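You operate a simulated robot arm through the tools that you are given. There is no shell and no other tool.

Carry out the task below with a simulated robot arm. There is one attempt and no reset: what you move stays moved.

TASK
Clear the strainer and fit it back into the drain.
Fine: tip the scraps into the pink cup and rinse the glitter off under the running tap; the tap ends off.

The check looks at the end state, three seconds after you hand in, the way a careful person would. Anything else that was tipped, shoved, dropped, spilled or broken makes it a failure.

THE ROBOT
A 7-joint arm with a two-finger parallel gripper, fixed in place. Base frame: the origin is on the floor under the middle of its stand, x ahead of it, y to its left, z up. Readings come in m, rad, newtons and seconds.
It reaches about 1.247 m from its shoulder. Its first joint turns from -2.304 to 2.304 rad. Payload 3.91 kg.
Tool frame: the origin (TCP) lies between the finger pads and is the grasp point; the fingertips stand 0.03 m ahead of it; z points along the fingers, y is the line along which they close. The gripper opens to 0.11 m. The fingers are 0.02 m wide and 0.01 m thick; the gripper's body (0.048 by 0.112 m) begins 0.055 m behind the TCP.
Orientation is told as [roll, pitch, yaw] about the base's x, y, z axes, in that order, counted from this pose: with the fingers straight down and closing along the base's y, the tool's x points along the base's -x, its y along +y and its z along -z.

THE INTERFACE
- The arm moves only by the tool servo_tool. Its argument "rows" is a list of rows, each an object (a shift or turn left out is 0, a gripper value left out holds the last) with "translation": the shift along the tool's x, y, z in units of 300 mm (1.0 is 300 mm), a list of three; "angular": the turn, a rotation vector about the tool's x, y, z in units of 60 degrees (1.0 is 60 degrees), a list of three; "fingers": the opening, from 0 (shut) to 1 (fully open). In form: [{"translation": [tx, ty, tz], "angular": [wx, wy, wz], "fingers": fingers}, ...]. A call has 1 to 20 rows; each row is the pose to reach, as a shift and turn from the pose commanded when the call began, along the tool's axes at that moment. A call with a number of a shift or a turn outside -1 to 1 is refused whole. A row lasts 0.2 s, in which the tool goes at most 0.05 m and 0.15 rad; a call with a longer step from one row to the next is refused whole, and so is a gripper value outside its range. A pose out of reach is approached as far as the arm can. The call stops where the force on the tool passes 40 N (or 10 N more than at its start, if that is more) or the arm is blocked; 0.2 s more then pass. Each finger travels about 0.108 m/s and halts on what it meets, pressing with about 41 N; the grip force reading is that of the motor and also rises with nothing between the fingers. The clock runs only during rows and for 0.2 s after the last one: add rows that repeat a pose to give the fingers time. The reply holds the time, the measured pose of the TCP, the force on the tool along the base axes, the opening and the grip force, in the units named above and with some noise, with the torque about the TCP (base axes, N m) and any sound that the robot's microphone picked up.
- Cameras (640 x 400 px; columns grow to the right, rows downward): "scene" is fixed at [0.3991, 0.6504, 1.6554]; the picture's right is [-0.80, -0.60, 0.00], its down [-0.52, 0.69, -0.51] and it looks along [0.31, -0.41, -0.86] (base axes); focal length 237 px, centre (320, 200). "wrist" rides on the gripper at [0.072, 0.017, -0.103] in the tool frame; the picture's right is [-0.23, 0.97, 0.00], its down [-0.76, -0.18, -0.62] and it looks along [-0.61, -0.14, 0.78] (tool axes); focal length 222 px, centre (320, 200).
- get_image(camera): a new picture of that camera. It takes no simulated time.
- pixel_to_xyz(camera, pixels): there is no depth. For up to 12 entries [column, row, z] of the newest picture of that camera ("zoom" is the newest enlarged one), the place [x, y] in the base frame at which the ray of that pixel passes the height z, good to about 0.002 m. It takes no simulated time.
- close_up(camera, box): a new picture of the part [left, top, right, bottom] of that camera's present view, enlarged. It takes no simulated time.
- job_done(): hands the job in; it is judged then, once.

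Unless the task says otherwise, let go and move clear before handing in.

The tools are called after ">>>" as name(argument=value, ...) on one line, values as JSON. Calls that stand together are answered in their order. servo_tool: Moves the arm, as the interface text tells. Its arguments: {"type":"object","properties":{"rows":{"type":"array","items":{"type":"object","properties":{"translation":{"type":"array","items":{"type":"number"}},"angular":{"type":"array","items":{"type":"number"}},"fingers":{"type":"number"}}}}},"required":["rows"]} The other tools are called the same way: get_image (camera) takes a picture; pixel_to_xyz (camera, pixels) gives the place at which the rays of pixels pass given heights; close_up (camera, box) takes an enlarged picture of a part of a camera's view; job_done () hands the job in.

At the start:

```text
clock: 0.0
ee_pos: [0.5261, 0.079, 1.2772]
orientation: [0.0, -0.001, -0.002]
ft_force: [-0.2, 0.4, -0.7]
torque: [-0.04, -0.01, -0.02]
opening: 0.1099
finger_force: 0.0
```

scene: 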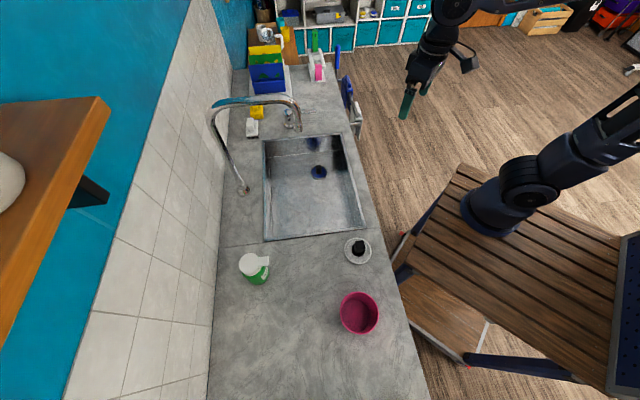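
wrist: 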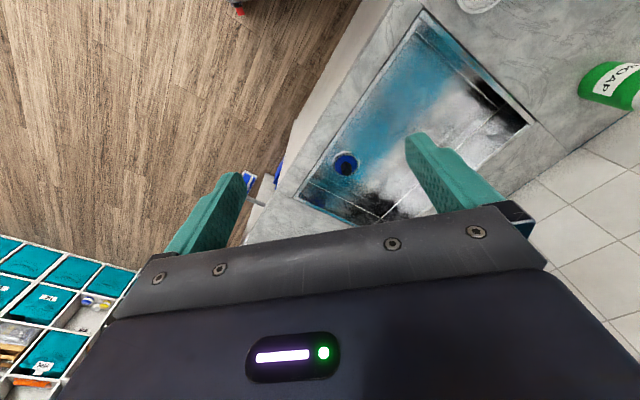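

The scene picture shows the sink (around 315,185), the tap arching from the wall side (245,190) to about (297,115), a strainer with dark scraps at (357,250), the pink cup at (359,313) and the soap at (255,268). I'll take enlarged views before moving anything.

>>> close_up(camera="scene", box=[320, 220, 400, 270])

>>> close_up(camera="scene", box=[200, 80, 380, 250])

>>> close_up(camera="scene", box=[220, 230, 420, 355])

>>> close_up(camera="scene", box=[230, 85, 330, 150])

```text
8.00 times, centred on (360, 245) of scene
```

zoom: 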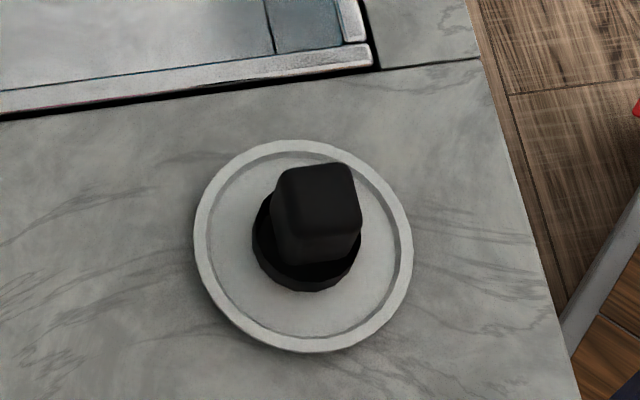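

```text
2.35 times, centred on (290, 165) of scene
```

zoom: 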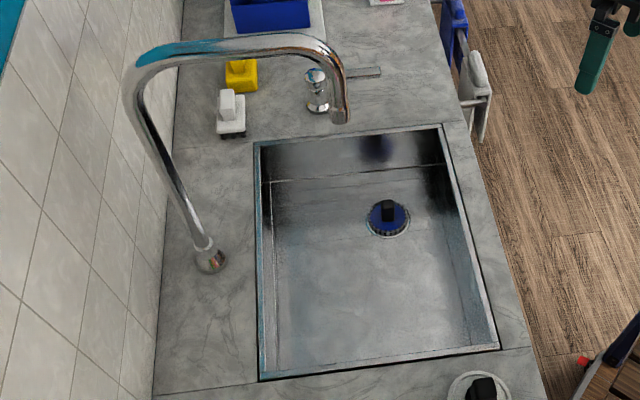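

```text
3.20 times, centred on (320, 292) of scene
```

zoom: 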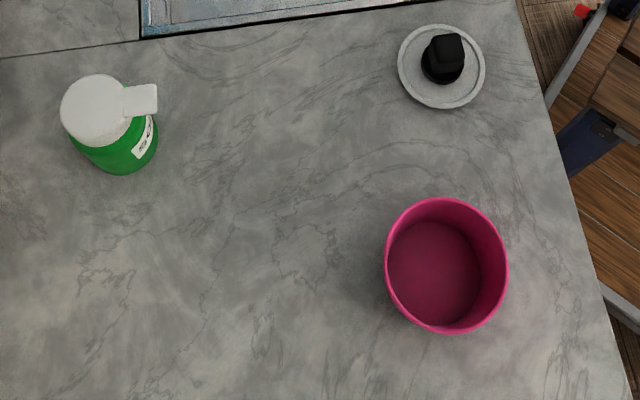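

```text
6.15 times, centred on (280, 118) of scene
```

zoom: 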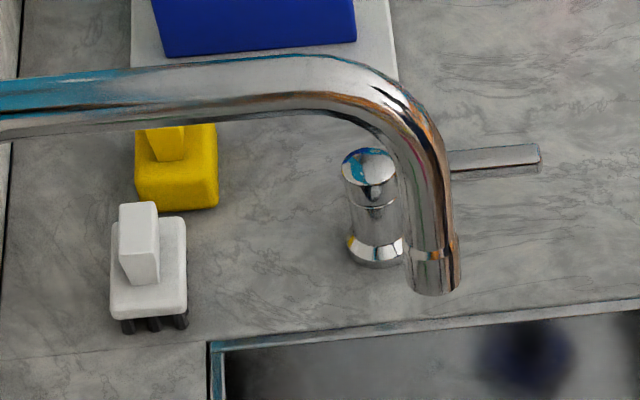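

The drain at (318,172) holds something blue with a dark knob, and the object at (357,250) looks like a white disc with a black knob, perhaps a plug. I'll enlarge both, plus the tap controls and the back of the counter, to be sure which one is the strainer.

>>> close_up(camera="scene", box=[298, 157, 338, 182])

>>> close_up(camera="wrist", box=[310, 130, 390, 180])

>>> close_up(camera="wrist", box=[280, 0, 540, 220])

>>> close_up(camera="scene", box=[230, 0, 390, 130])

```text
16.00 times, centred on (318, 170) of scene
```

zoom: 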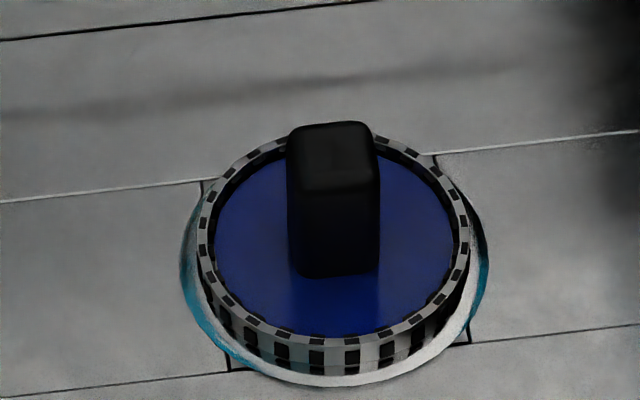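

```text
8.00 times, centred on (350, 155) of wrist
```

zoom: 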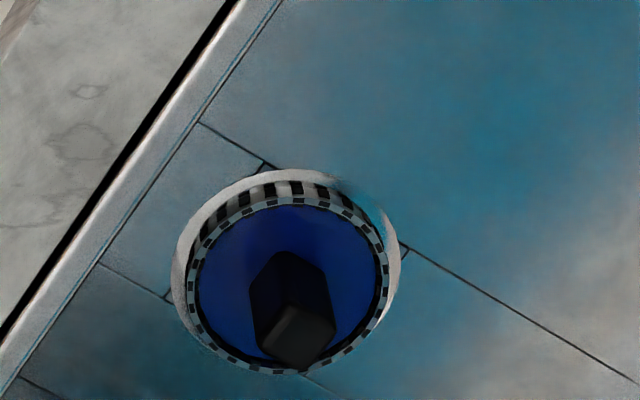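

```text
1.82 times, centred on (410, 110) of wrist
```

zoom: 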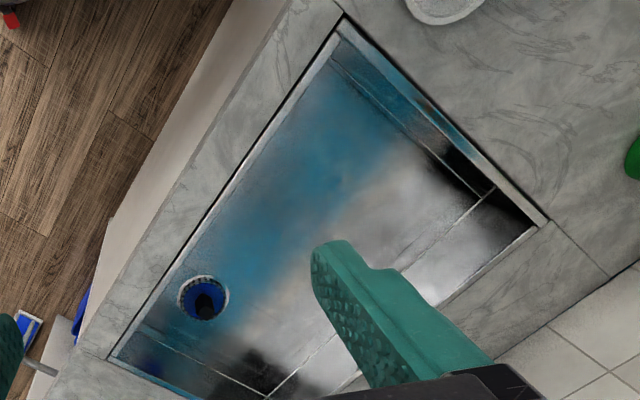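

```text
3.08 times, centred on (310, 65) of scene
```

zoom: 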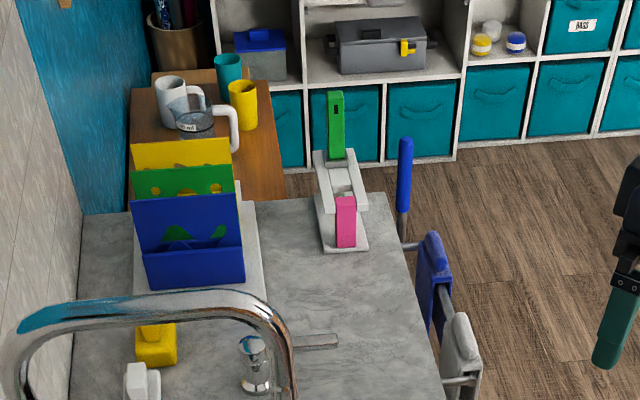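

The blue-and-black item in the drain at (318,170) has a slotted rim, so it looks like the strainer basket; the one at (357,250) looks like a solid plug. I'll triangulate heights from both cameras using matching points.

>>> pixel_to_xyz(camera="scene", pixels=[[318, 172, 0.6], [318, 172, 0.7], [318, 172, 0.8], [264, 241, 0.8], [264, 241, 0.9], [365, 227, 0.8], [365, 227, 0.9], [340, 134, 0.8], [340, 134, 0.9], [263, 138, 0.9], [245, 190, 0.9], [298, 130, 0.9]])

>>> pixel_to_xyz(camera="wrist", pixels=[[346, 163, 0.6], [346, 163, 0.7], [346, 163, 0.8], [422, 12, 0.8], [422, 12, 0.9], [536, 124, 0.8], [536, 124, 0.9], [295, 196, 0.8], [295, 196, 0.9]])

```text
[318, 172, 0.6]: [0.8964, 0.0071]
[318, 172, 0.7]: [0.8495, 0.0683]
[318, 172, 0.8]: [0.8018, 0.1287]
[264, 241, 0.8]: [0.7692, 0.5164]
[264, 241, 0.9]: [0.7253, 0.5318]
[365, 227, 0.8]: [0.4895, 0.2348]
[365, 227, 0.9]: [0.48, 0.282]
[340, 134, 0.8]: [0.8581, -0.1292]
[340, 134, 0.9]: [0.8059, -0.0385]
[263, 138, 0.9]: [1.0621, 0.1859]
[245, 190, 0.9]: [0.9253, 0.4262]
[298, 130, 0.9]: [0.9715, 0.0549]
```

```text
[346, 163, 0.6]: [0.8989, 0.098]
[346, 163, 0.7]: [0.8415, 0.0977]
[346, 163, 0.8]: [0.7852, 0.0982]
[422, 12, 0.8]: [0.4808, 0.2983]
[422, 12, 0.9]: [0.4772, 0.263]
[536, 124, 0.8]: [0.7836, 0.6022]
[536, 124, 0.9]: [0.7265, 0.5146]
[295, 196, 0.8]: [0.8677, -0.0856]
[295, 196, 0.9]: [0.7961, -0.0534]
```

Triangulation gives a counter height of about 0.88 and a drain item at roughly (0.83, 0.09, 0.74), with the counter running at about 45° to the base axes. I'll move a little forward and lower, clear of the tap, for a nearer look.

>>> servo_tool(rows=[{"translation": [-0.1, 0.04, 0.03]}, {"translation": [-0.2, 0.08, 0.06]}, {"translation": [-0.27, 0.12, 0.1]}, {"translation": [-0.27, 0.12, 0.1]}])

>>> get_image(camera="wrist")

>>> get_image(camera="scene")

```text
clock: 1.0
ee_pos: [0.6059, 0.1153, 1.2471]
orientation: [0.0, 0.001, 0.0]
ft_force: [0.3, 0.5, 0.2]
torque: [-0.01, 0.0, 0.02]
opening: 0.1102
finger_force: 0.1
```

```text
taken
```

wrist: 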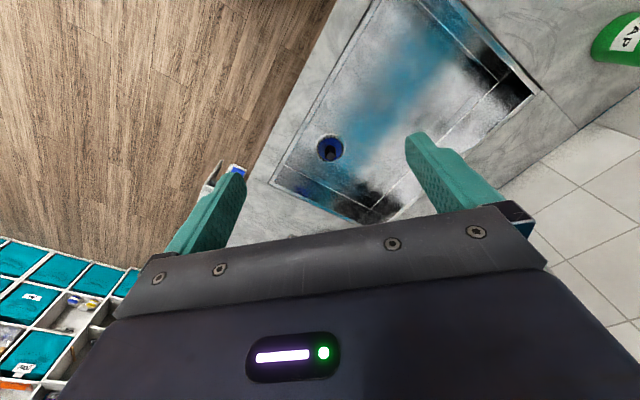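

```text
taken
```

scene: 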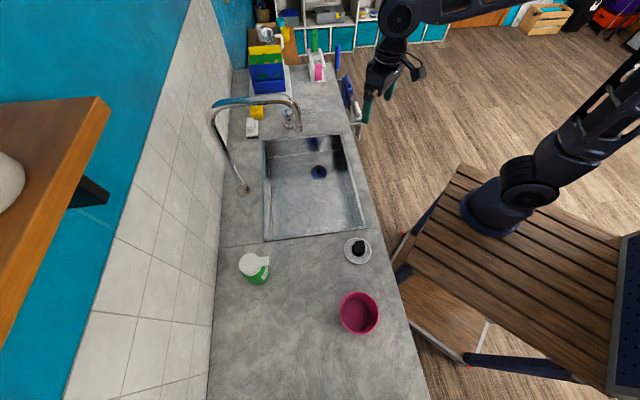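

The tap is hidden behind the gripper body in the wrist view, so I'll pull back slightly and tilt the fingers forward by about 55° to see the tap from the side.

>>> servo_tool(rows=[{"translation": [0.05, 0, 0], "angular": [0, -0.13, 0]}, {"translation": [0.1, 0, 0], "angular": [0, -0.26, 0]}, {"translation": [0.15, 0, 0], "angular": [0, -0.39, 0]}, {"translation": [0.2, 0, 0], "angular": [0, -0.52, 0]}, {"translation": [0.25, 0, 0], "angular": [0, -0.65, 0]}, {"translation": [0.3, 0, 0], "angular": [0, -0.78, 0]}, {"translation": [0.33, 0, 0], "angular": [0, -0.9, 0]}, {"translation": [0.33, 0, 0], "angular": [0, -0.9, 0]}])

>>> get_image(camera="wrist")

```text
clock: 2.8
ee_pos: [0.5079, 0.1155, 1.2478]
orientation: [-0.001, -0.943, -0.001]
ft_force: [0.1, 0.4, -0.6]
torque: [-0.02, -0.01, -0.01]
opening: 0.11
finger_force: 0.2
```

```text
taken
```

wrist: 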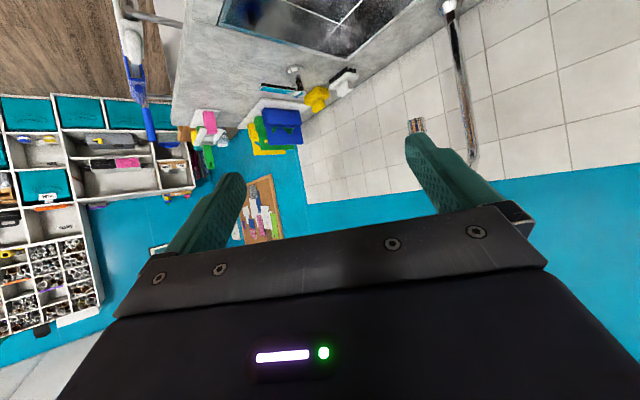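

The tap is now visible, upside down: base near (448,8), the bend near (472,155), and what may be the outlet near (416,125). I'll enlarge that area and the lever at (295,75).

>>> close_up(camera="wrist", box=[380, 0, 540, 180])

>>> close_up(camera="wrist", box=[220, 30, 380, 130])

```text
2.22 times, centred on (460, 90) of wrist
```

zoom: 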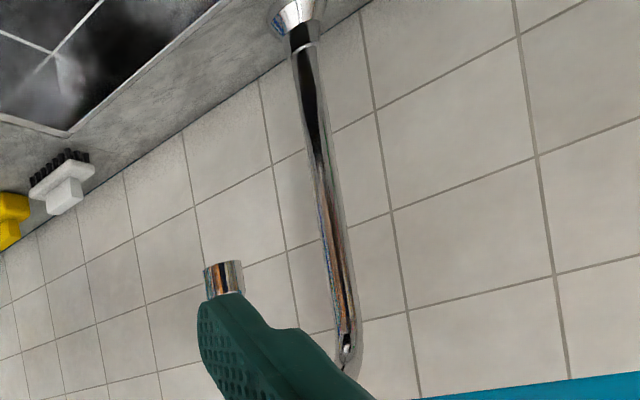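

```text
4.00 times, centred on (300, 80) of wrist
```

zoom: 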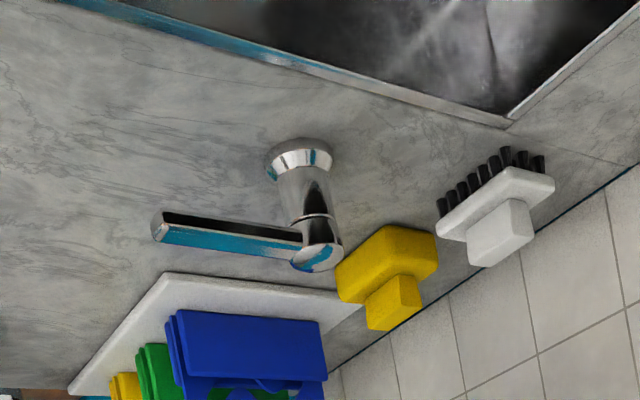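

The outlet is at wrist pixel (416,119) and scene pixel (298,132). The lever is a flat bar on a round post on the counter. I'll triangulate the outlet and the lever.

>>> pixel_to_xyz(camera="wrist", pixels=[[416, 119, 1.0], [416, 119, 1.1], [416, 119, 1.2], [448, 8, 0.88], [295, 69, 0.88], [298, 93, 0.95], [298, 93, 1.0], [261, 88, 0.95], [261, 88, 1.0]])

>>> pixel_to_xyz(camera="scene", pixels=[[298.4, 132.6, 1.0], [298.4, 132.6, 1.1], [298.4, 132.6, 1.2], [245, 191, 0.88], [289, 127, 0.88], [288, 109, 0.95], [288, 109, 1.0], [315, 111, 0.95], [315, 111, 1.0]])

```text
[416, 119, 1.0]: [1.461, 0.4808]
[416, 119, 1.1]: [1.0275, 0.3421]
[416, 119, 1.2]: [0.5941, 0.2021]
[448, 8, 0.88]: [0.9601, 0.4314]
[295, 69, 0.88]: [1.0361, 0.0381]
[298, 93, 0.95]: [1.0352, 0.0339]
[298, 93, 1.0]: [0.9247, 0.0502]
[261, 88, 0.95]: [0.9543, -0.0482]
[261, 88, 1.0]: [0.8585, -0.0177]
```

```text
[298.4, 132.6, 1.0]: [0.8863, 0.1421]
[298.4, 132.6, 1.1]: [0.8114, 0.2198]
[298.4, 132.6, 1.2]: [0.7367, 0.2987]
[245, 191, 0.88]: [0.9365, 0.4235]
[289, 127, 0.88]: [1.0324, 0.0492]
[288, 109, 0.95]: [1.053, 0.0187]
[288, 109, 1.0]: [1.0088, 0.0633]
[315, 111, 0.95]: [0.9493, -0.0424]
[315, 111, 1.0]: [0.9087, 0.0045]
```

The outlet works out at about (0.77, 0.27, 1.16), near the middle of the sink. The lever runs from its post at (1.04, 0.04) to a tip at (0.95, -0.045, 0.95). Next I'll go back to vertical and look closely at the strainer in the drain.

>>> servo_tool(rows=[{"translation": [0.037, 0.01, 0.09], "angular": [0, 0.1125, 0]}, {"translation": [0.074, 0.02, 0.18], "angular": [0, 0.225, 0]}, {"translation": [0.11, 0.03, 0.27], "angular": [0, 0.3375, 0]}, {"translation": [0.147, 0.04, 0.36], "angular": [0, 0.45, 0]}, {"translation": [0.184, 0.05, 0.45], "angular": [0, 0.5625, 0]}, {"translation": [0.221, 0.06, 0.54], "angular": [0, 0.675, 0]}, {"translation": [0.258, 0.07, 0.63], "angular": [0, 0.7875, 0]}, {"translation": [0.295, 0.08, 0.717], "angular": [0, 0.9, 0]}, {"translation": [0.295, 0.08, 0.717], "angular": [0, 0.9, 0]}])

>>> get_image(camera="wrist")

>>> close_up(camera="wrist", box=[240, 70, 420, 190])

```text
clock: 4.8
ee_pos: [0.6297, 0.1379, 1.0497]
orientation: [-0.002, 0.003, -0.001]
ft_force: [0.5, -0.2, 0.5]
torque: [0.02, 0.01, -0.03]
opening: 0.1101
finger_force: 0.0
```

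```text
taken
```

wrist: 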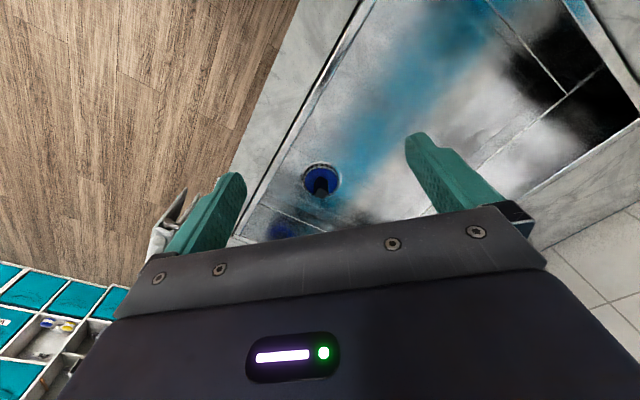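

```text
3.33 times, centred on (330, 130) of wrist
```

zoom: 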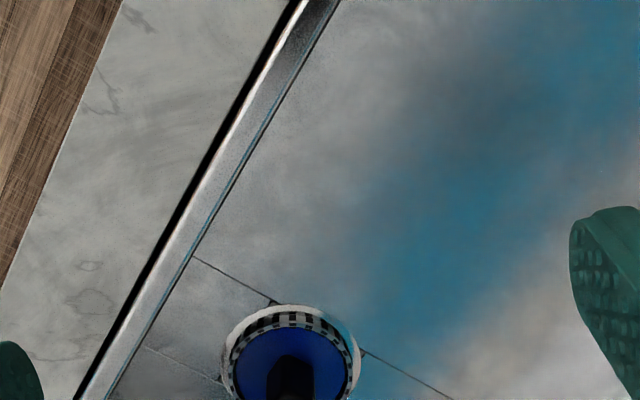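

The basket is at pixel (320,180) in the wrist view; I'll enlarge right on it and triangulate again.

>>> close_up(camera="wrist", box=[290, 155, 354, 205])

>>> pixel_to_xyz(camera="wrist", pixels=[[320, 180, 0.72], [320, 180, 0.74], [320, 180, 0.76], [320, 163, 0.73], [303, 182, 0.73], [341, 182, 0.73]])

>>> close_up(camera="scene", box=[302, 158, 334, 178])

```text
8.00 times, centred on (322, 180) of wrist
```

zoom: 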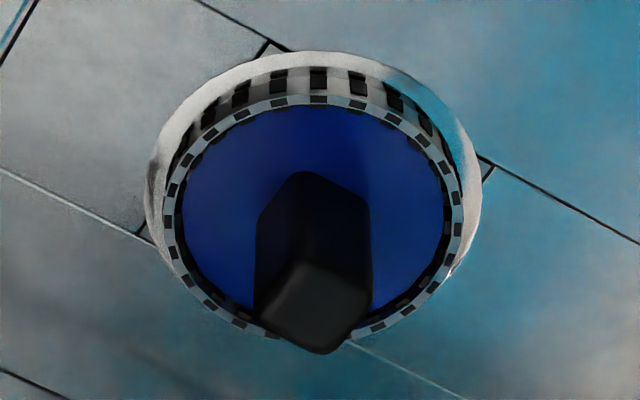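

```text
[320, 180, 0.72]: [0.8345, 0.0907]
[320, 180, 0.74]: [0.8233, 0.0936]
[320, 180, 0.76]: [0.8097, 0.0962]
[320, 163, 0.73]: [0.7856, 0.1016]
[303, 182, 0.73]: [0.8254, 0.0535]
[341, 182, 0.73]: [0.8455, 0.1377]
```

```text
16.00 times, centred on (318, 168) of scene
```

zoom: 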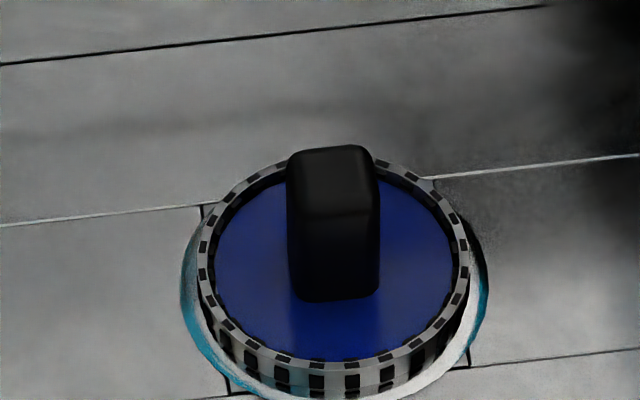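

The knob top is at scene (318.8,165.8) and wrist (321.4,193.5); the rim centre is at scene (318.8,171.9) and wrist (321.1,182.1). I'll triangulate both.

>>> pixel_to_xyz(camera="scene", pixels=[[318.8, 165.8, 0.72], [318.8, 165.8, 0.78], [318.8, 171.9, 0.7], [318.8, 171.9, 0.76], [319, 178, 0.7], [319, 178, 0.76]])

>>> pixel_to_xyz(camera="wrist", pixels=[[321.4, 193.5, 0.72], [321.4, 193.5, 0.78], [321.1, 182.1, 0.7], [321.1, 182.1, 0.76], [312, 173, 0.7], [312, 173, 0.76]])

```text
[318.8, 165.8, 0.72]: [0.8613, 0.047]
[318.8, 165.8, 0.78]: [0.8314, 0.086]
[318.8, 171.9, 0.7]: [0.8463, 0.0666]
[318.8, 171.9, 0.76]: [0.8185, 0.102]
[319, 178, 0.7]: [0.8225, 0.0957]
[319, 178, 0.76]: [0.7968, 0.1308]
```

```text
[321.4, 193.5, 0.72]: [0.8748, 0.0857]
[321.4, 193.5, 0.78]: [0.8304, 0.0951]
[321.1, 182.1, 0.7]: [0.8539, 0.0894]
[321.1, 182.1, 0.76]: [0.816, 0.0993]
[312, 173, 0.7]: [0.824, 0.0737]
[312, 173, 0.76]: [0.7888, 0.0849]
```

The strainer's rim is at about z 0.75 with its centre near (0.822, 0.097), and the knob top is at about z 0.785. I'll yaw the tool 45° to line up with the sink and look at the strainer from the front side, clear of the spout.

>>> servo_tool(rows=[{"translation": [-0.023, -0.062, 0.04], "angular": [0, 0, -0.107]}, {"translation": [-0.047, -0.125, 0.09], "angular": [0, 0, -0.214]}, {"translation": [-0.07, -0.187, 0.14], "angular": [0, 0, -0.321]}, {"translation": [-0.093, -0.25, 0.19], "angular": [0, 0, -0.428]}, {"translation": [-0.116, -0.312, 0.24], "angular": [0, 0, -0.535]}, {"translation": [-0.14, -0.375, 0.29], "angular": [0, 0, -0.642]}, {"translation": [-0.163, -0.437, 0.333], "angular": [0, 0, -0.75]}, {"translation": [-0.163, -0.437, 0.333], "angular": [0, 0, -0.75]}])

>>> get_image(camera="wrist")

>>> close_up(camera="wrist", box=[260, 120, 400, 210])

```text
clock: 6.6
ee_pos: [0.678, 0.0075, 0.9494]
orientation: [0.001, 0.0, 0.788]
ft_force: [-0.1, 1.1, -0.7]
torque: [0.0, 0.02, 0.0]
opening: 0.11
finger_force: 0.1
```

```text
taken
```

wrist: 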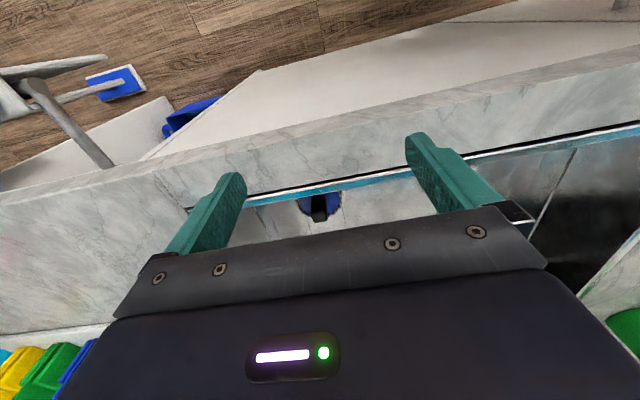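

```text
4.44 times, centred on (330, 165) of wrist
```

zoom: 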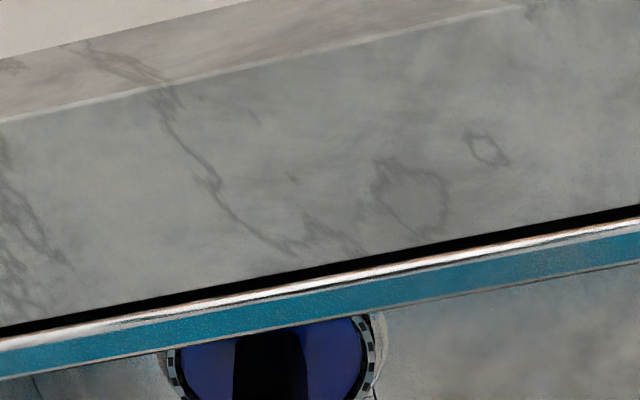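

The front wall of the sink hides part of the basket at this angle, so I'll shift forward to look down on it more steeply.

>>> servo_tool(rows=[{"translation": [-0.1, -0.032, 0]}, {"translation": [-0.2, -0.064, 0]}, {"translation": [-0.3, -0.096, 0]}, {"translation": [-0.4, -0.128, 0]}, {"translation": [-0.4, -0.128, 0]}])

>>> get_image(camera="wrist")

>>> close_up(camera="wrist", box=[270, 90, 370, 180])

```text
clock: 7.8
ee_pos: [0.7907, 0.0645, 0.9498]
orientation: [0.0, 0.001, 0.785]
ft_force: [-0.8, 0.1, 0.1]
torque: [0.02, 0.0, 0.02]
opening: 0.1099
finger_force: 0.1
```

```text
taken
```

wrist: 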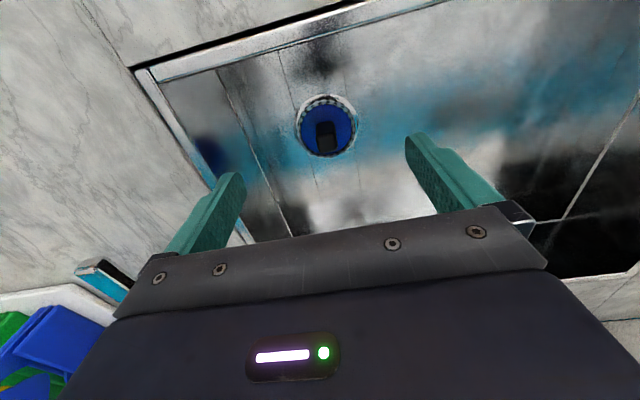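

```text
4.44 times, centred on (320, 135) of wrist
```

zoom: 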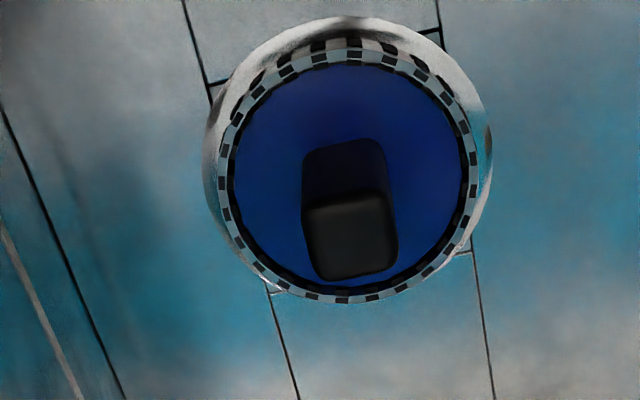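

The basket's blue interior looks smooth at this scale. I'll enlarge it further to look for scraps or glitter, and check the basket's relation to the drain ring.

>>> close_up(camera="wrist", box=[294, 92, 360, 160])

>>> close_up(camera="wrist", box=[300, 96, 332, 116])

>>> close_up(camera="scene", box=[342, 236, 374, 266])

>>> close_up(camera="scene", box=[330, 285, 390, 340])

```text
5.88 times, centred on (327, 126) of wrist
```

zoom: 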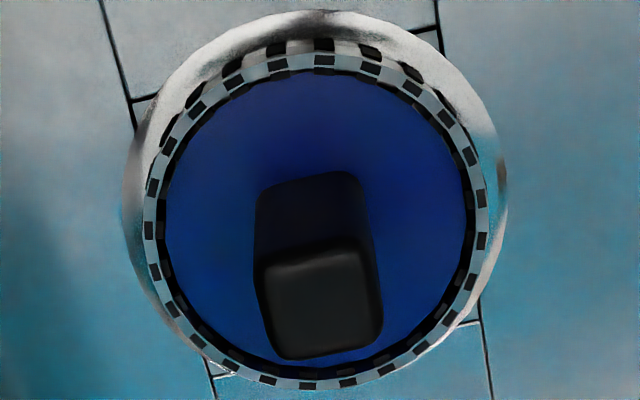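

```text
16.00 times, centred on (316, 106) of wrist
```

zoom: 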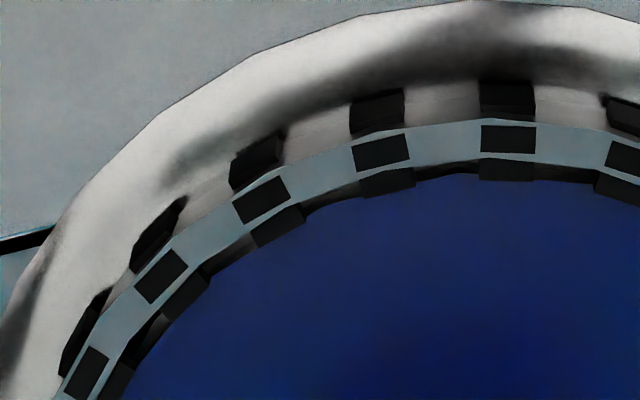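

```text
13.33 times, centred on (358, 251) of scene
```

zoom: 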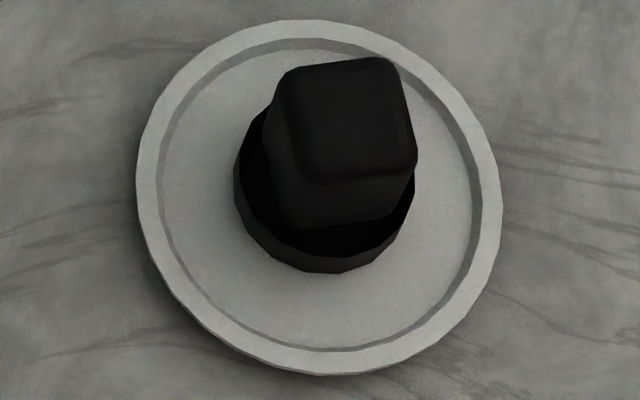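

```text
7.27 times, centred on (360, 312) of scene
```

zoom: 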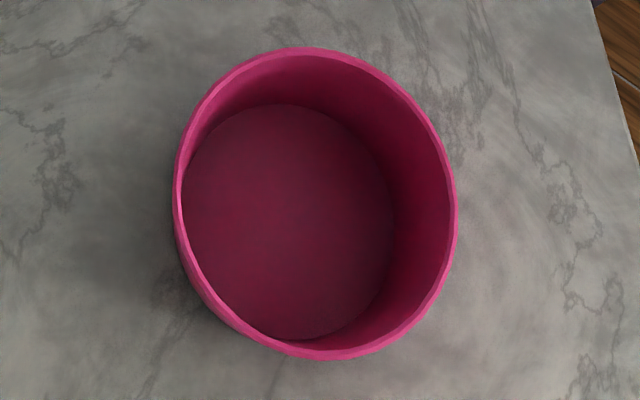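

The black block on the grey saucer at (357,250) is a separate rubber plug, so I'll leave that alone. The basket in the drain is the strainer, and its knob lines up with the sink axes. I'll refine the knob position from this steeper view.

>>> pixel_to_xyz(camera="wrist", pixels=[[326.7, 143.5, 0.77], [326.7, 143.5, 0.785], [326.7, 143.5, 0.8], [326.1, 129.6, 0.74], [326.1, 129.6, 0.75], [326.1, 129.6, 0.76], [320, 95, 0.72], [300, 150, 0.72]])

>>> pixel_to_xyz(camera="scene", pixels=[[318.8, 165.8, 0.77], [318.8, 165.8, 0.785], [318.8, 165.8, 0.8], [318.8, 171.9, 0.74], [318.8, 171.9, 0.75], [318.8, 171.9, 0.76], [359, 313, 0.95], [359, 313, 1.0], [358, 251, 0.9]])

```text
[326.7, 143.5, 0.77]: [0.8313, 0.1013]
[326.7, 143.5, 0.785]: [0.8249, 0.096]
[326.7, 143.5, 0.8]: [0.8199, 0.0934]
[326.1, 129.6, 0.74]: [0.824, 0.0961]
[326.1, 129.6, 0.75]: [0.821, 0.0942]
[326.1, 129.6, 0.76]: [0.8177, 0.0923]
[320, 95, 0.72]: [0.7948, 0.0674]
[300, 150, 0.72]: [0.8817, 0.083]
```

```text
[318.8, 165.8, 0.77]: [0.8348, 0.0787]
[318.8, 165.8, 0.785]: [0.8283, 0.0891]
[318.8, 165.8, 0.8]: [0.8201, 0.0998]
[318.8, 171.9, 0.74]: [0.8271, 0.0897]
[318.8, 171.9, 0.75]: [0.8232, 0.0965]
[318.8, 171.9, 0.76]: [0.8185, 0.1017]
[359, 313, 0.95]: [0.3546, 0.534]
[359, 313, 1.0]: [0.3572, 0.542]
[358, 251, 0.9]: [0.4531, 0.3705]
```

Both cameras agree on the knob: top at z ≈ 0.793, centre (0.823, 0.095), about 25 mm square, with the rim at z ≈ 0.747. I'll narrow the fingers to about 45 mm, move directly above the knob at z 0.87 and check alignment.

>>> servo_tool(rows=[{"translation": [-0.05, -0.001, 0.06], "fingers": 0.41}, {"translation": [-0.1, -0.003, 0.13], "fingers": 0.41}, {"translation": [-0.148, -0.004, 0.2], "fingers": 0.41}, {"translation": [-0.148, -0.004, 0.267], "fingers": 0.41}, {"translation": [-0.148, -0.004, 0.267], "fingers": 0.41}])

>>> get_image(camera="wrist")

>>> close_up(camera="scene", box=[260, 100, 380, 240])

```text
clock: 9.0
ee_pos: [0.8233, 0.0965, 0.8685]
orientation: [0.001, 0.001, 0.787]
ft_force: [0.2, -0.9, -0.7]
torque: [0.0, 0.04, -0.02]
opening: 0.0451
finger_force: 0.1
```

```text
taken
```

wrist: 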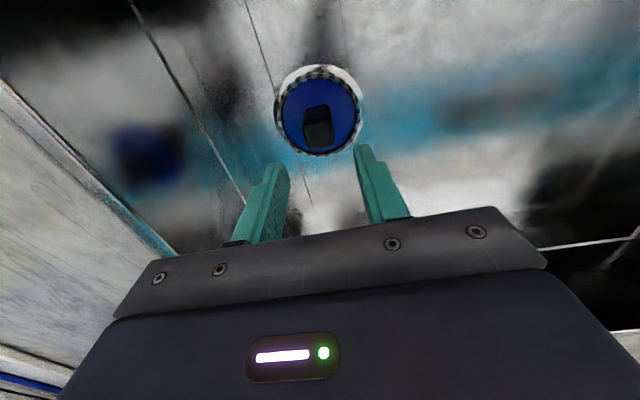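

```text
2.86 times, centred on (320, 170) of scene
```

zoom: 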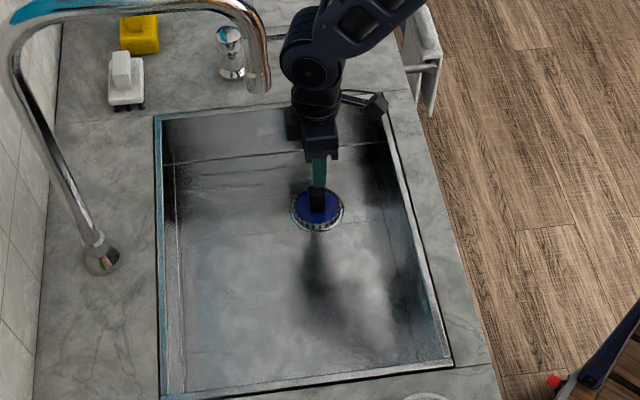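

The fingers straddle the axis above the knob. I'll check the knob's position from this nearer view, knob top around (319,134).

>>> close_up(camera="wrist", box=[270, 60, 370, 160])

>>> pixel_to_xyz(camera="wrist", pixels=[[319, 134, 0.785], [319, 134, 0.793], [319, 134, 0.8], [319, 110, 0.747]])

```text
4.00 times, centred on (320, 110) of wrist
```

zoom: 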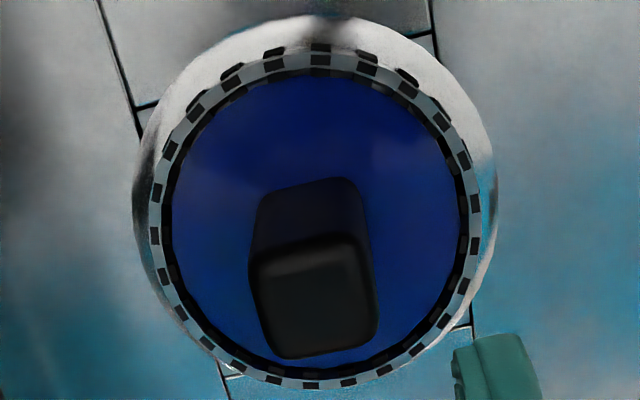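

```text
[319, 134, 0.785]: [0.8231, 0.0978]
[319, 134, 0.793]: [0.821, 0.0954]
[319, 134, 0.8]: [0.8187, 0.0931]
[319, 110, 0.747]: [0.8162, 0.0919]
```

The knob centre projects to about (0.822, 0.096), matching the TCP. I'll descend to z ≈ 0.778 and then close on the knob.

>>> servo_tool(rows=[{"translation": [0, 0, 0.08]}, {"translation": [0, 0, 0.16]}, {"translation": [0, 0, 0.23]}, {"translation": [0, 0, 0.27]}, {"translation": [0, 0, 0.3]}, {"translation": [0, 0, 0.3]}])

>>> get_image(camera="wrist")

>>> close_up(camera="scene", box=[290, 140, 350, 190])

```text
clock: 10.3
ee_pos: [0.8243, 0.0955, 0.7816]
orientation: [-0.004, -0.004, 0.785]
ft_force: [-0.7, 0.2, 11.2]
torque: [0.12, 0.2, 0.02]
opening: 0.0456
finger_force: 0.4
stopped in row 6: the force on the tool passed its limit at 42 N (the readings are from after the stop); the commanded pose is now the measured one
```

```text
taken
```

wrist: 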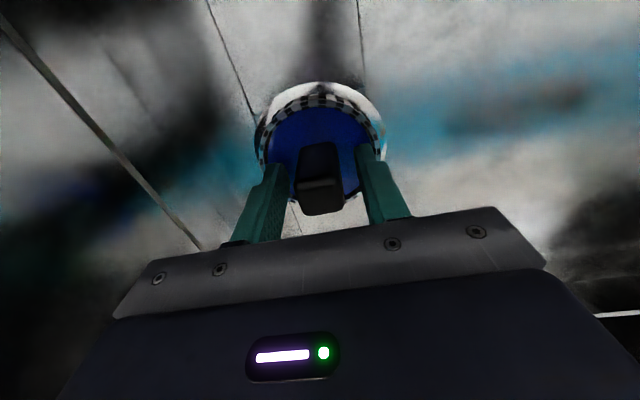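

```text
8.00 times, centred on (320, 165) of scene
```

zoom: 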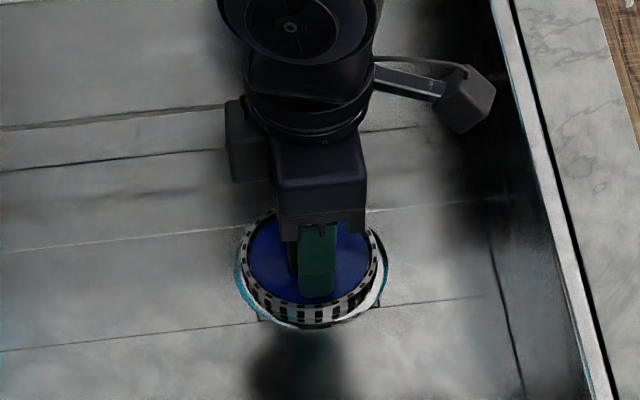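

The fingertips touched the blue surface (42 N, stopped at z 0.7816). I'll back off 5 mm and close on the knob.

>>> servo_tool(rows=[{"translation": [0, 0, -0.017], "fingers": 0.41}, {"translation": [0, 0, -0.017], "fingers": 0.3}, {"translation": [0, 0, -0.017], "fingers": 0.15}, {"translation": [0, 0, -0.017], "fingers": 0.1}, {"translation": [0, 0, -0.017], "fingers": 0.1}])

>>> get_image(camera="wrist")

```text
clock: 11.6
ee_pos: [0.8231, 0.0952, 0.7853]
orientation: [-0.002, -0.001, 0.785]
ft_force: [0.3, 0.3, 1.0]
torque: [0.02, -0.02, 0.0]
opening: 0.0251
finger_force: 41.8
```

```text
taken
```

wrist: 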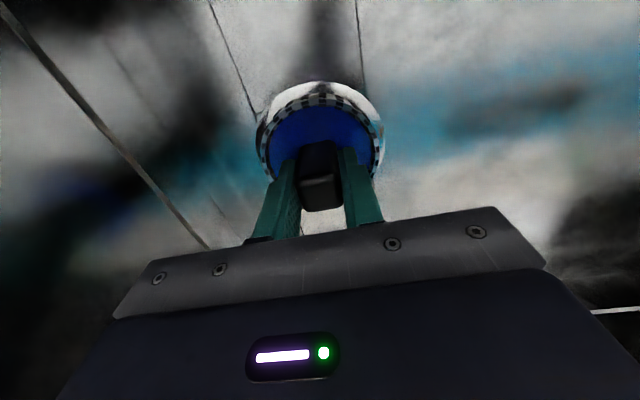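

The grip is firm at a 25 mm opening and 41.8 N. I'll lift slowly by about 5 cm and watch the force.

>>> servo_tool(rows=[{"translation": [0, 0, -0.02]}, {"translation": [0, 0, -0.05]}, {"translation": [0, 0, -0.1]}, {"translation": [0, 0, -0.15]}, {"translation": [0, 0, -0.18]}, {"translation": [0, 0, -0.18]}])

>>> get_image(camera="wrist")

>>> close_up(camera="scene", box=[290, 140, 350, 190])

```text
clock: 12.9
ee_pos: [0.8236, 0.0957, 0.84]
orientation: [-0.002, -0.002, 0.785]
ft_force: [0.3, 0.4, -1.0]
torque: [-0.01, -0.01, -0.01]
opening: 0.0254
finger_force: 41.1
```

```text
taken
```

wrist: 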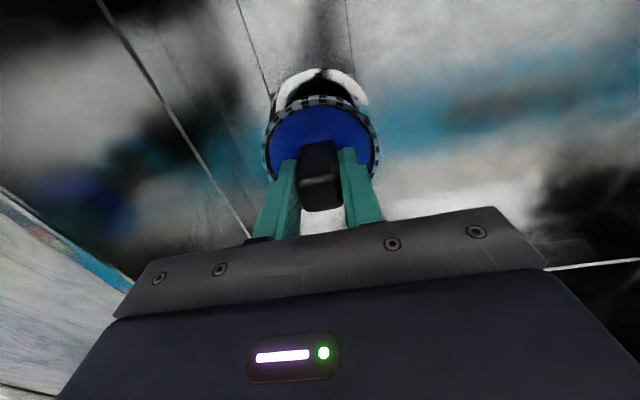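

```text
8.00 times, centred on (320, 165) of scene
```

zoom: 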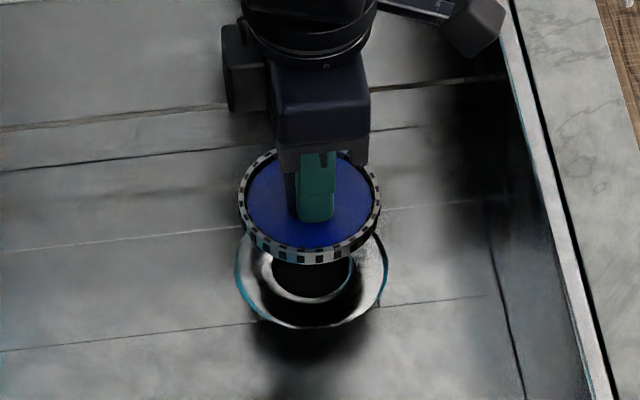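

The strainer is out: a shallow slotted dish with a blue floor, and the drain seat is visible below it. I'll raise it to z ≈ 1.1 for a close inspection from the scene camera.

>>> servo_tool(rows=[{"translation": [0, 0, -0.1]}, {"translation": [0, 0, -0.22]}, {"translation": [0, 0, -0.34]}, {"translation": [0, 0, -0.46]}, {"translation": [0, 0, -0.58]}, {"translation": [0, 0, -0.7]}, {"translation": [0, 0, -0.8]}, {"translation": [0, 0, -0.87]}, {"translation": [0, 0, -0.87]}])

>>> get_image(camera="scene")

>>> close_up(camera="scene", box=[280, 60, 380, 140])

>>> get_image(camera="wrist")

```text
clock: 14.9
ee_pos: [0.8238, 0.0946, 1.1017]
orientation: [-0.003, -0.001, 0.785]
ft_force: [-1.1, -1.2, 0.1]
torque: [0.03, 0.0, -0.02]
opening: 0.0253
finger_force: 40.8
```

```text
taken
```

scene: 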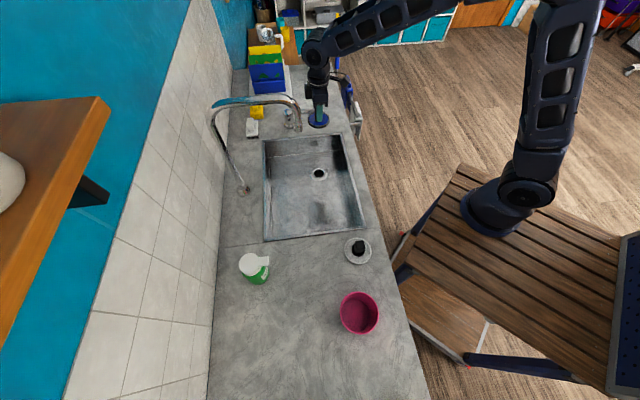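

```text
5.00 times, centred on (330, 100) of scene
```

zoom: 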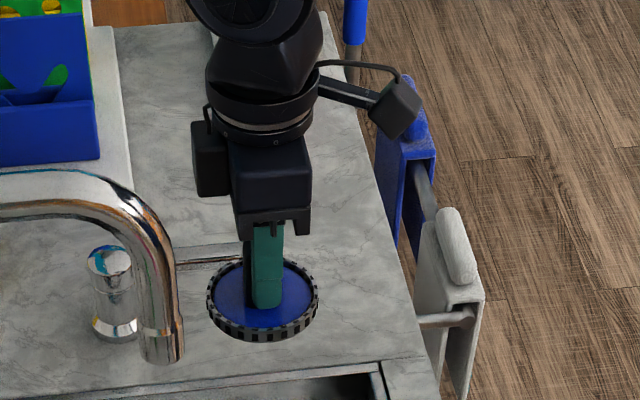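

```text
taken
```

wrist: 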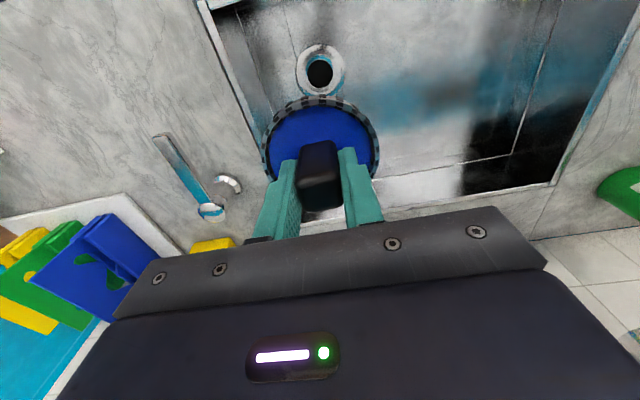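

The strainer hangs cleanly from the fingers at about (318,120) in the scene. I'll enlarge the wrist and scene views of its interior to look for scraps and glitter.

>>> close_up(camera="wrist", box=[255, 85, 390, 195])

>>> close_up(camera="scene", box=[302, 106, 336, 132])

>>> close_up(camera="scene", box=[300, 150, 340, 190])

```text
3.64 times, centred on (322, 140) of wrist
```

zoom: 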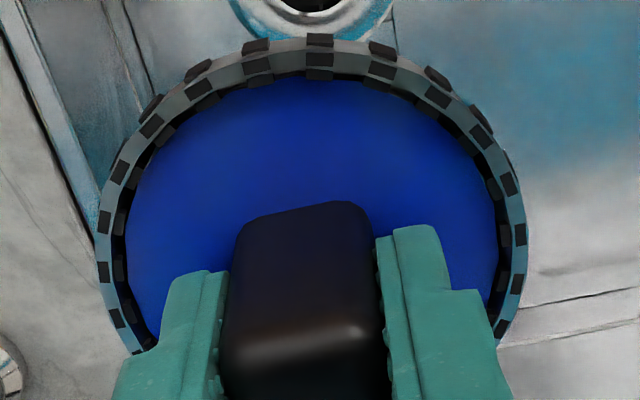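

```text
15.38 times, centred on (319, 119) of scene
```

zoom: 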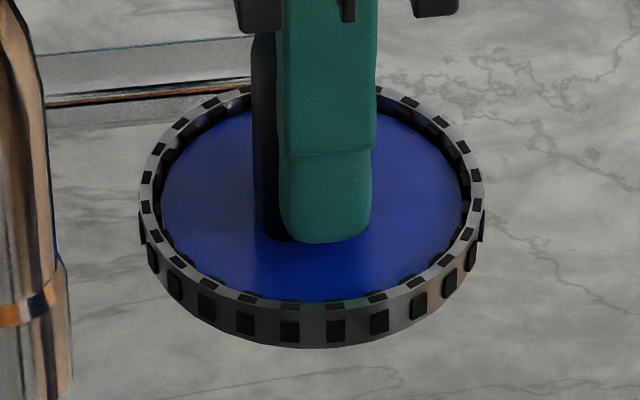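

```text
10.00 times, centred on (320, 170) of scene
```

zoom: 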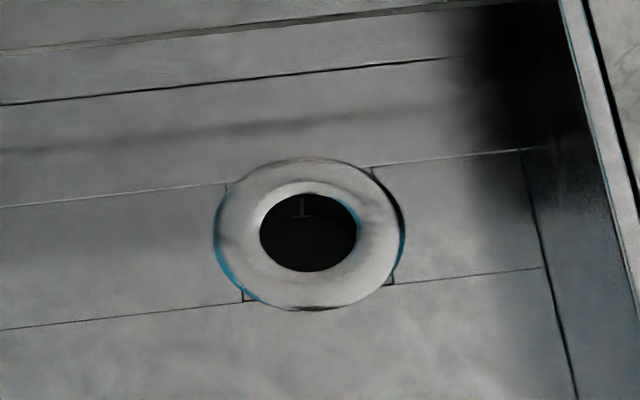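

The blue surface is a smooth fill or liner and I see no loose pieces yet, so tipping it over the cup will show more. Before carrying it there I'll measure the cup: rim centre at about (359.5,312.4) and floor centre at about (355.6,315). I'll also measure the counter edge and the soap.

>>> pixel_to_xyz(camera="scene", pixels=[[355.6, 314.9, 0.885], [359.5, 312.4, 0.94], [359.5, 312.4, 0.97], [359.5, 312.4, 1.0], [340.5, 315, 0.97], [379, 311, 0.97], [359, 292, 0.97], [360, 333.6, 0.97], [255, 270, 0.97], [408, 310, 0.88], [385, 245, 0.88], [421, 380, 0.88]])

```text
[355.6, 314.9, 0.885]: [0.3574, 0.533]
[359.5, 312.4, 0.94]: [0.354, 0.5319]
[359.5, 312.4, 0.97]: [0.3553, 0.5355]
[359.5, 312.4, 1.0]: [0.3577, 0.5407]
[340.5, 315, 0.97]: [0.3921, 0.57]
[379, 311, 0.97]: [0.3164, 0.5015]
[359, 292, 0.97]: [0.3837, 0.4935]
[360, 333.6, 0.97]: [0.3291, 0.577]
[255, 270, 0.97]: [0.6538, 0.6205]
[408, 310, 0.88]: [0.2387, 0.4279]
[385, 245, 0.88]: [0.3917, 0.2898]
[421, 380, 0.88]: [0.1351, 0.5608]
```

The cup centre is at (0.355, 0.535) with a diameter of about 0.10, but its height isn't certain yet. I'll carry the strainer back from the spout, raise it to z ≈ 1.2, and travel along the front of the counter towards the cup, keeping it level.

>>> servo_tool(rows=[{"translation": [0.13, 0, -0.04]}, {"translation": [0.27, 0, -0.08]}, {"translation": [0.41, 0, -0.12]}, {"translation": [0.52, 0.06, -0.16]}, {"translation": [0.567, 0.18, -0.2]}, {"translation": [0.567, 0.32, -0.24]}, {"translation": [0.567, 0.46, -0.28]}, {"translation": [0.567, 0.6, -0.32]}, {"translation": [0.567, 0.74, -0.33]}, {"translation": [0.567, 0.86, -0.33]}, {"translation": [0.567, 0.95, -0.33]}, {"translation": [0.567, 0.95, -0.33]}])

>>> get_image(camera="wrist")

>>> get_image(camera="scene")

```text
clock: 17.6
ee_pos: [0.5004, 0.1766, 1.1989]
orientation: [-0.001, -0.001, 0.785]
ft_force: [-0.2, -0.4, -0.3]
torque: [-0.01, 0.02, 0.01]
opening: 0.0251
finger_force: 40.9
```

```text
taken
```

wrist: 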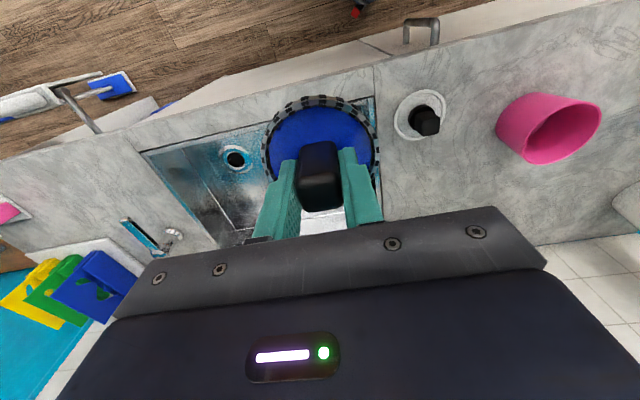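

```text
taken
```

scene: 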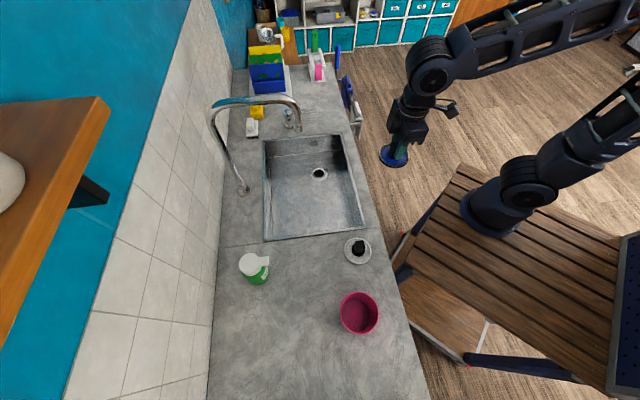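

The wrist view now shows the cup at (548,128) from the side. I'll enlarge it to get the rim height.

>>> close_up(camera="wrist", box=[480, 80, 620, 175])

>>> close_up(camera="wrist", box=[255, 85, 390, 195])

```text
4.21 times, centred on (550, 128) of wrist
```

zoom: 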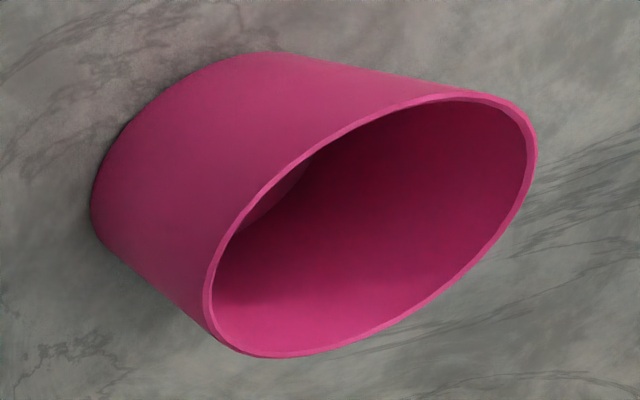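

```text
3.64 times, centred on (322, 140) of wrist
```

zoom: 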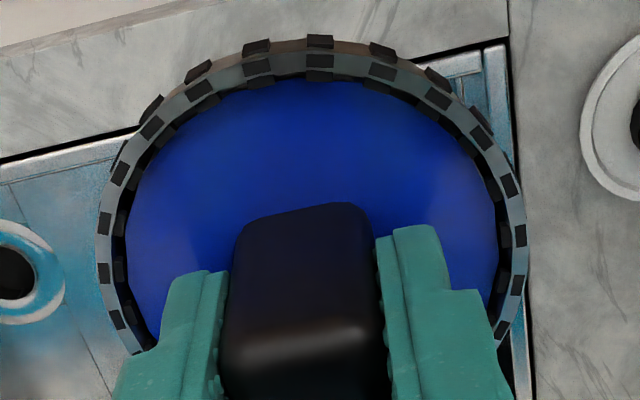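

The rim ellipse centre is at wrist pixel (562,133.5); I'll intersect that ray with the scene ray for the cup rim.

>>> pixel_to_xyz(camera="wrist", pixels=[[562, 133.5, 0.93], [562, 133.5, 0.95], [562, 133.5, 0.97], [562, 133.5, 0.99], [562, 133.5, 1.01], [425, 120, 0.9], [425, 120, 0.93]])

>>> pixel_to_xyz(camera="scene", pixels=[[359.5, 312.4, 0.95], [359.5, 312.4, 0.97], [359.5, 312.4, 0.99], [255, 262, 1.0], [255, 262, 1.05]])

```text
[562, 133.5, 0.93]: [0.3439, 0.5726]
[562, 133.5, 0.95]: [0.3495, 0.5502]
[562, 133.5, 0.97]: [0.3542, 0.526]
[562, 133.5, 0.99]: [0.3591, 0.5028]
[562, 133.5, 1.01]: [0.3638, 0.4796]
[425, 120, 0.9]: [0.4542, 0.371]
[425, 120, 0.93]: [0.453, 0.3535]
```

```text
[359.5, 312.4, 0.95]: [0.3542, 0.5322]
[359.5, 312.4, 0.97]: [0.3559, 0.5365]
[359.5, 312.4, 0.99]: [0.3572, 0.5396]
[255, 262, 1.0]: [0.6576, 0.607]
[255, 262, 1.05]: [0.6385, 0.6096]
```

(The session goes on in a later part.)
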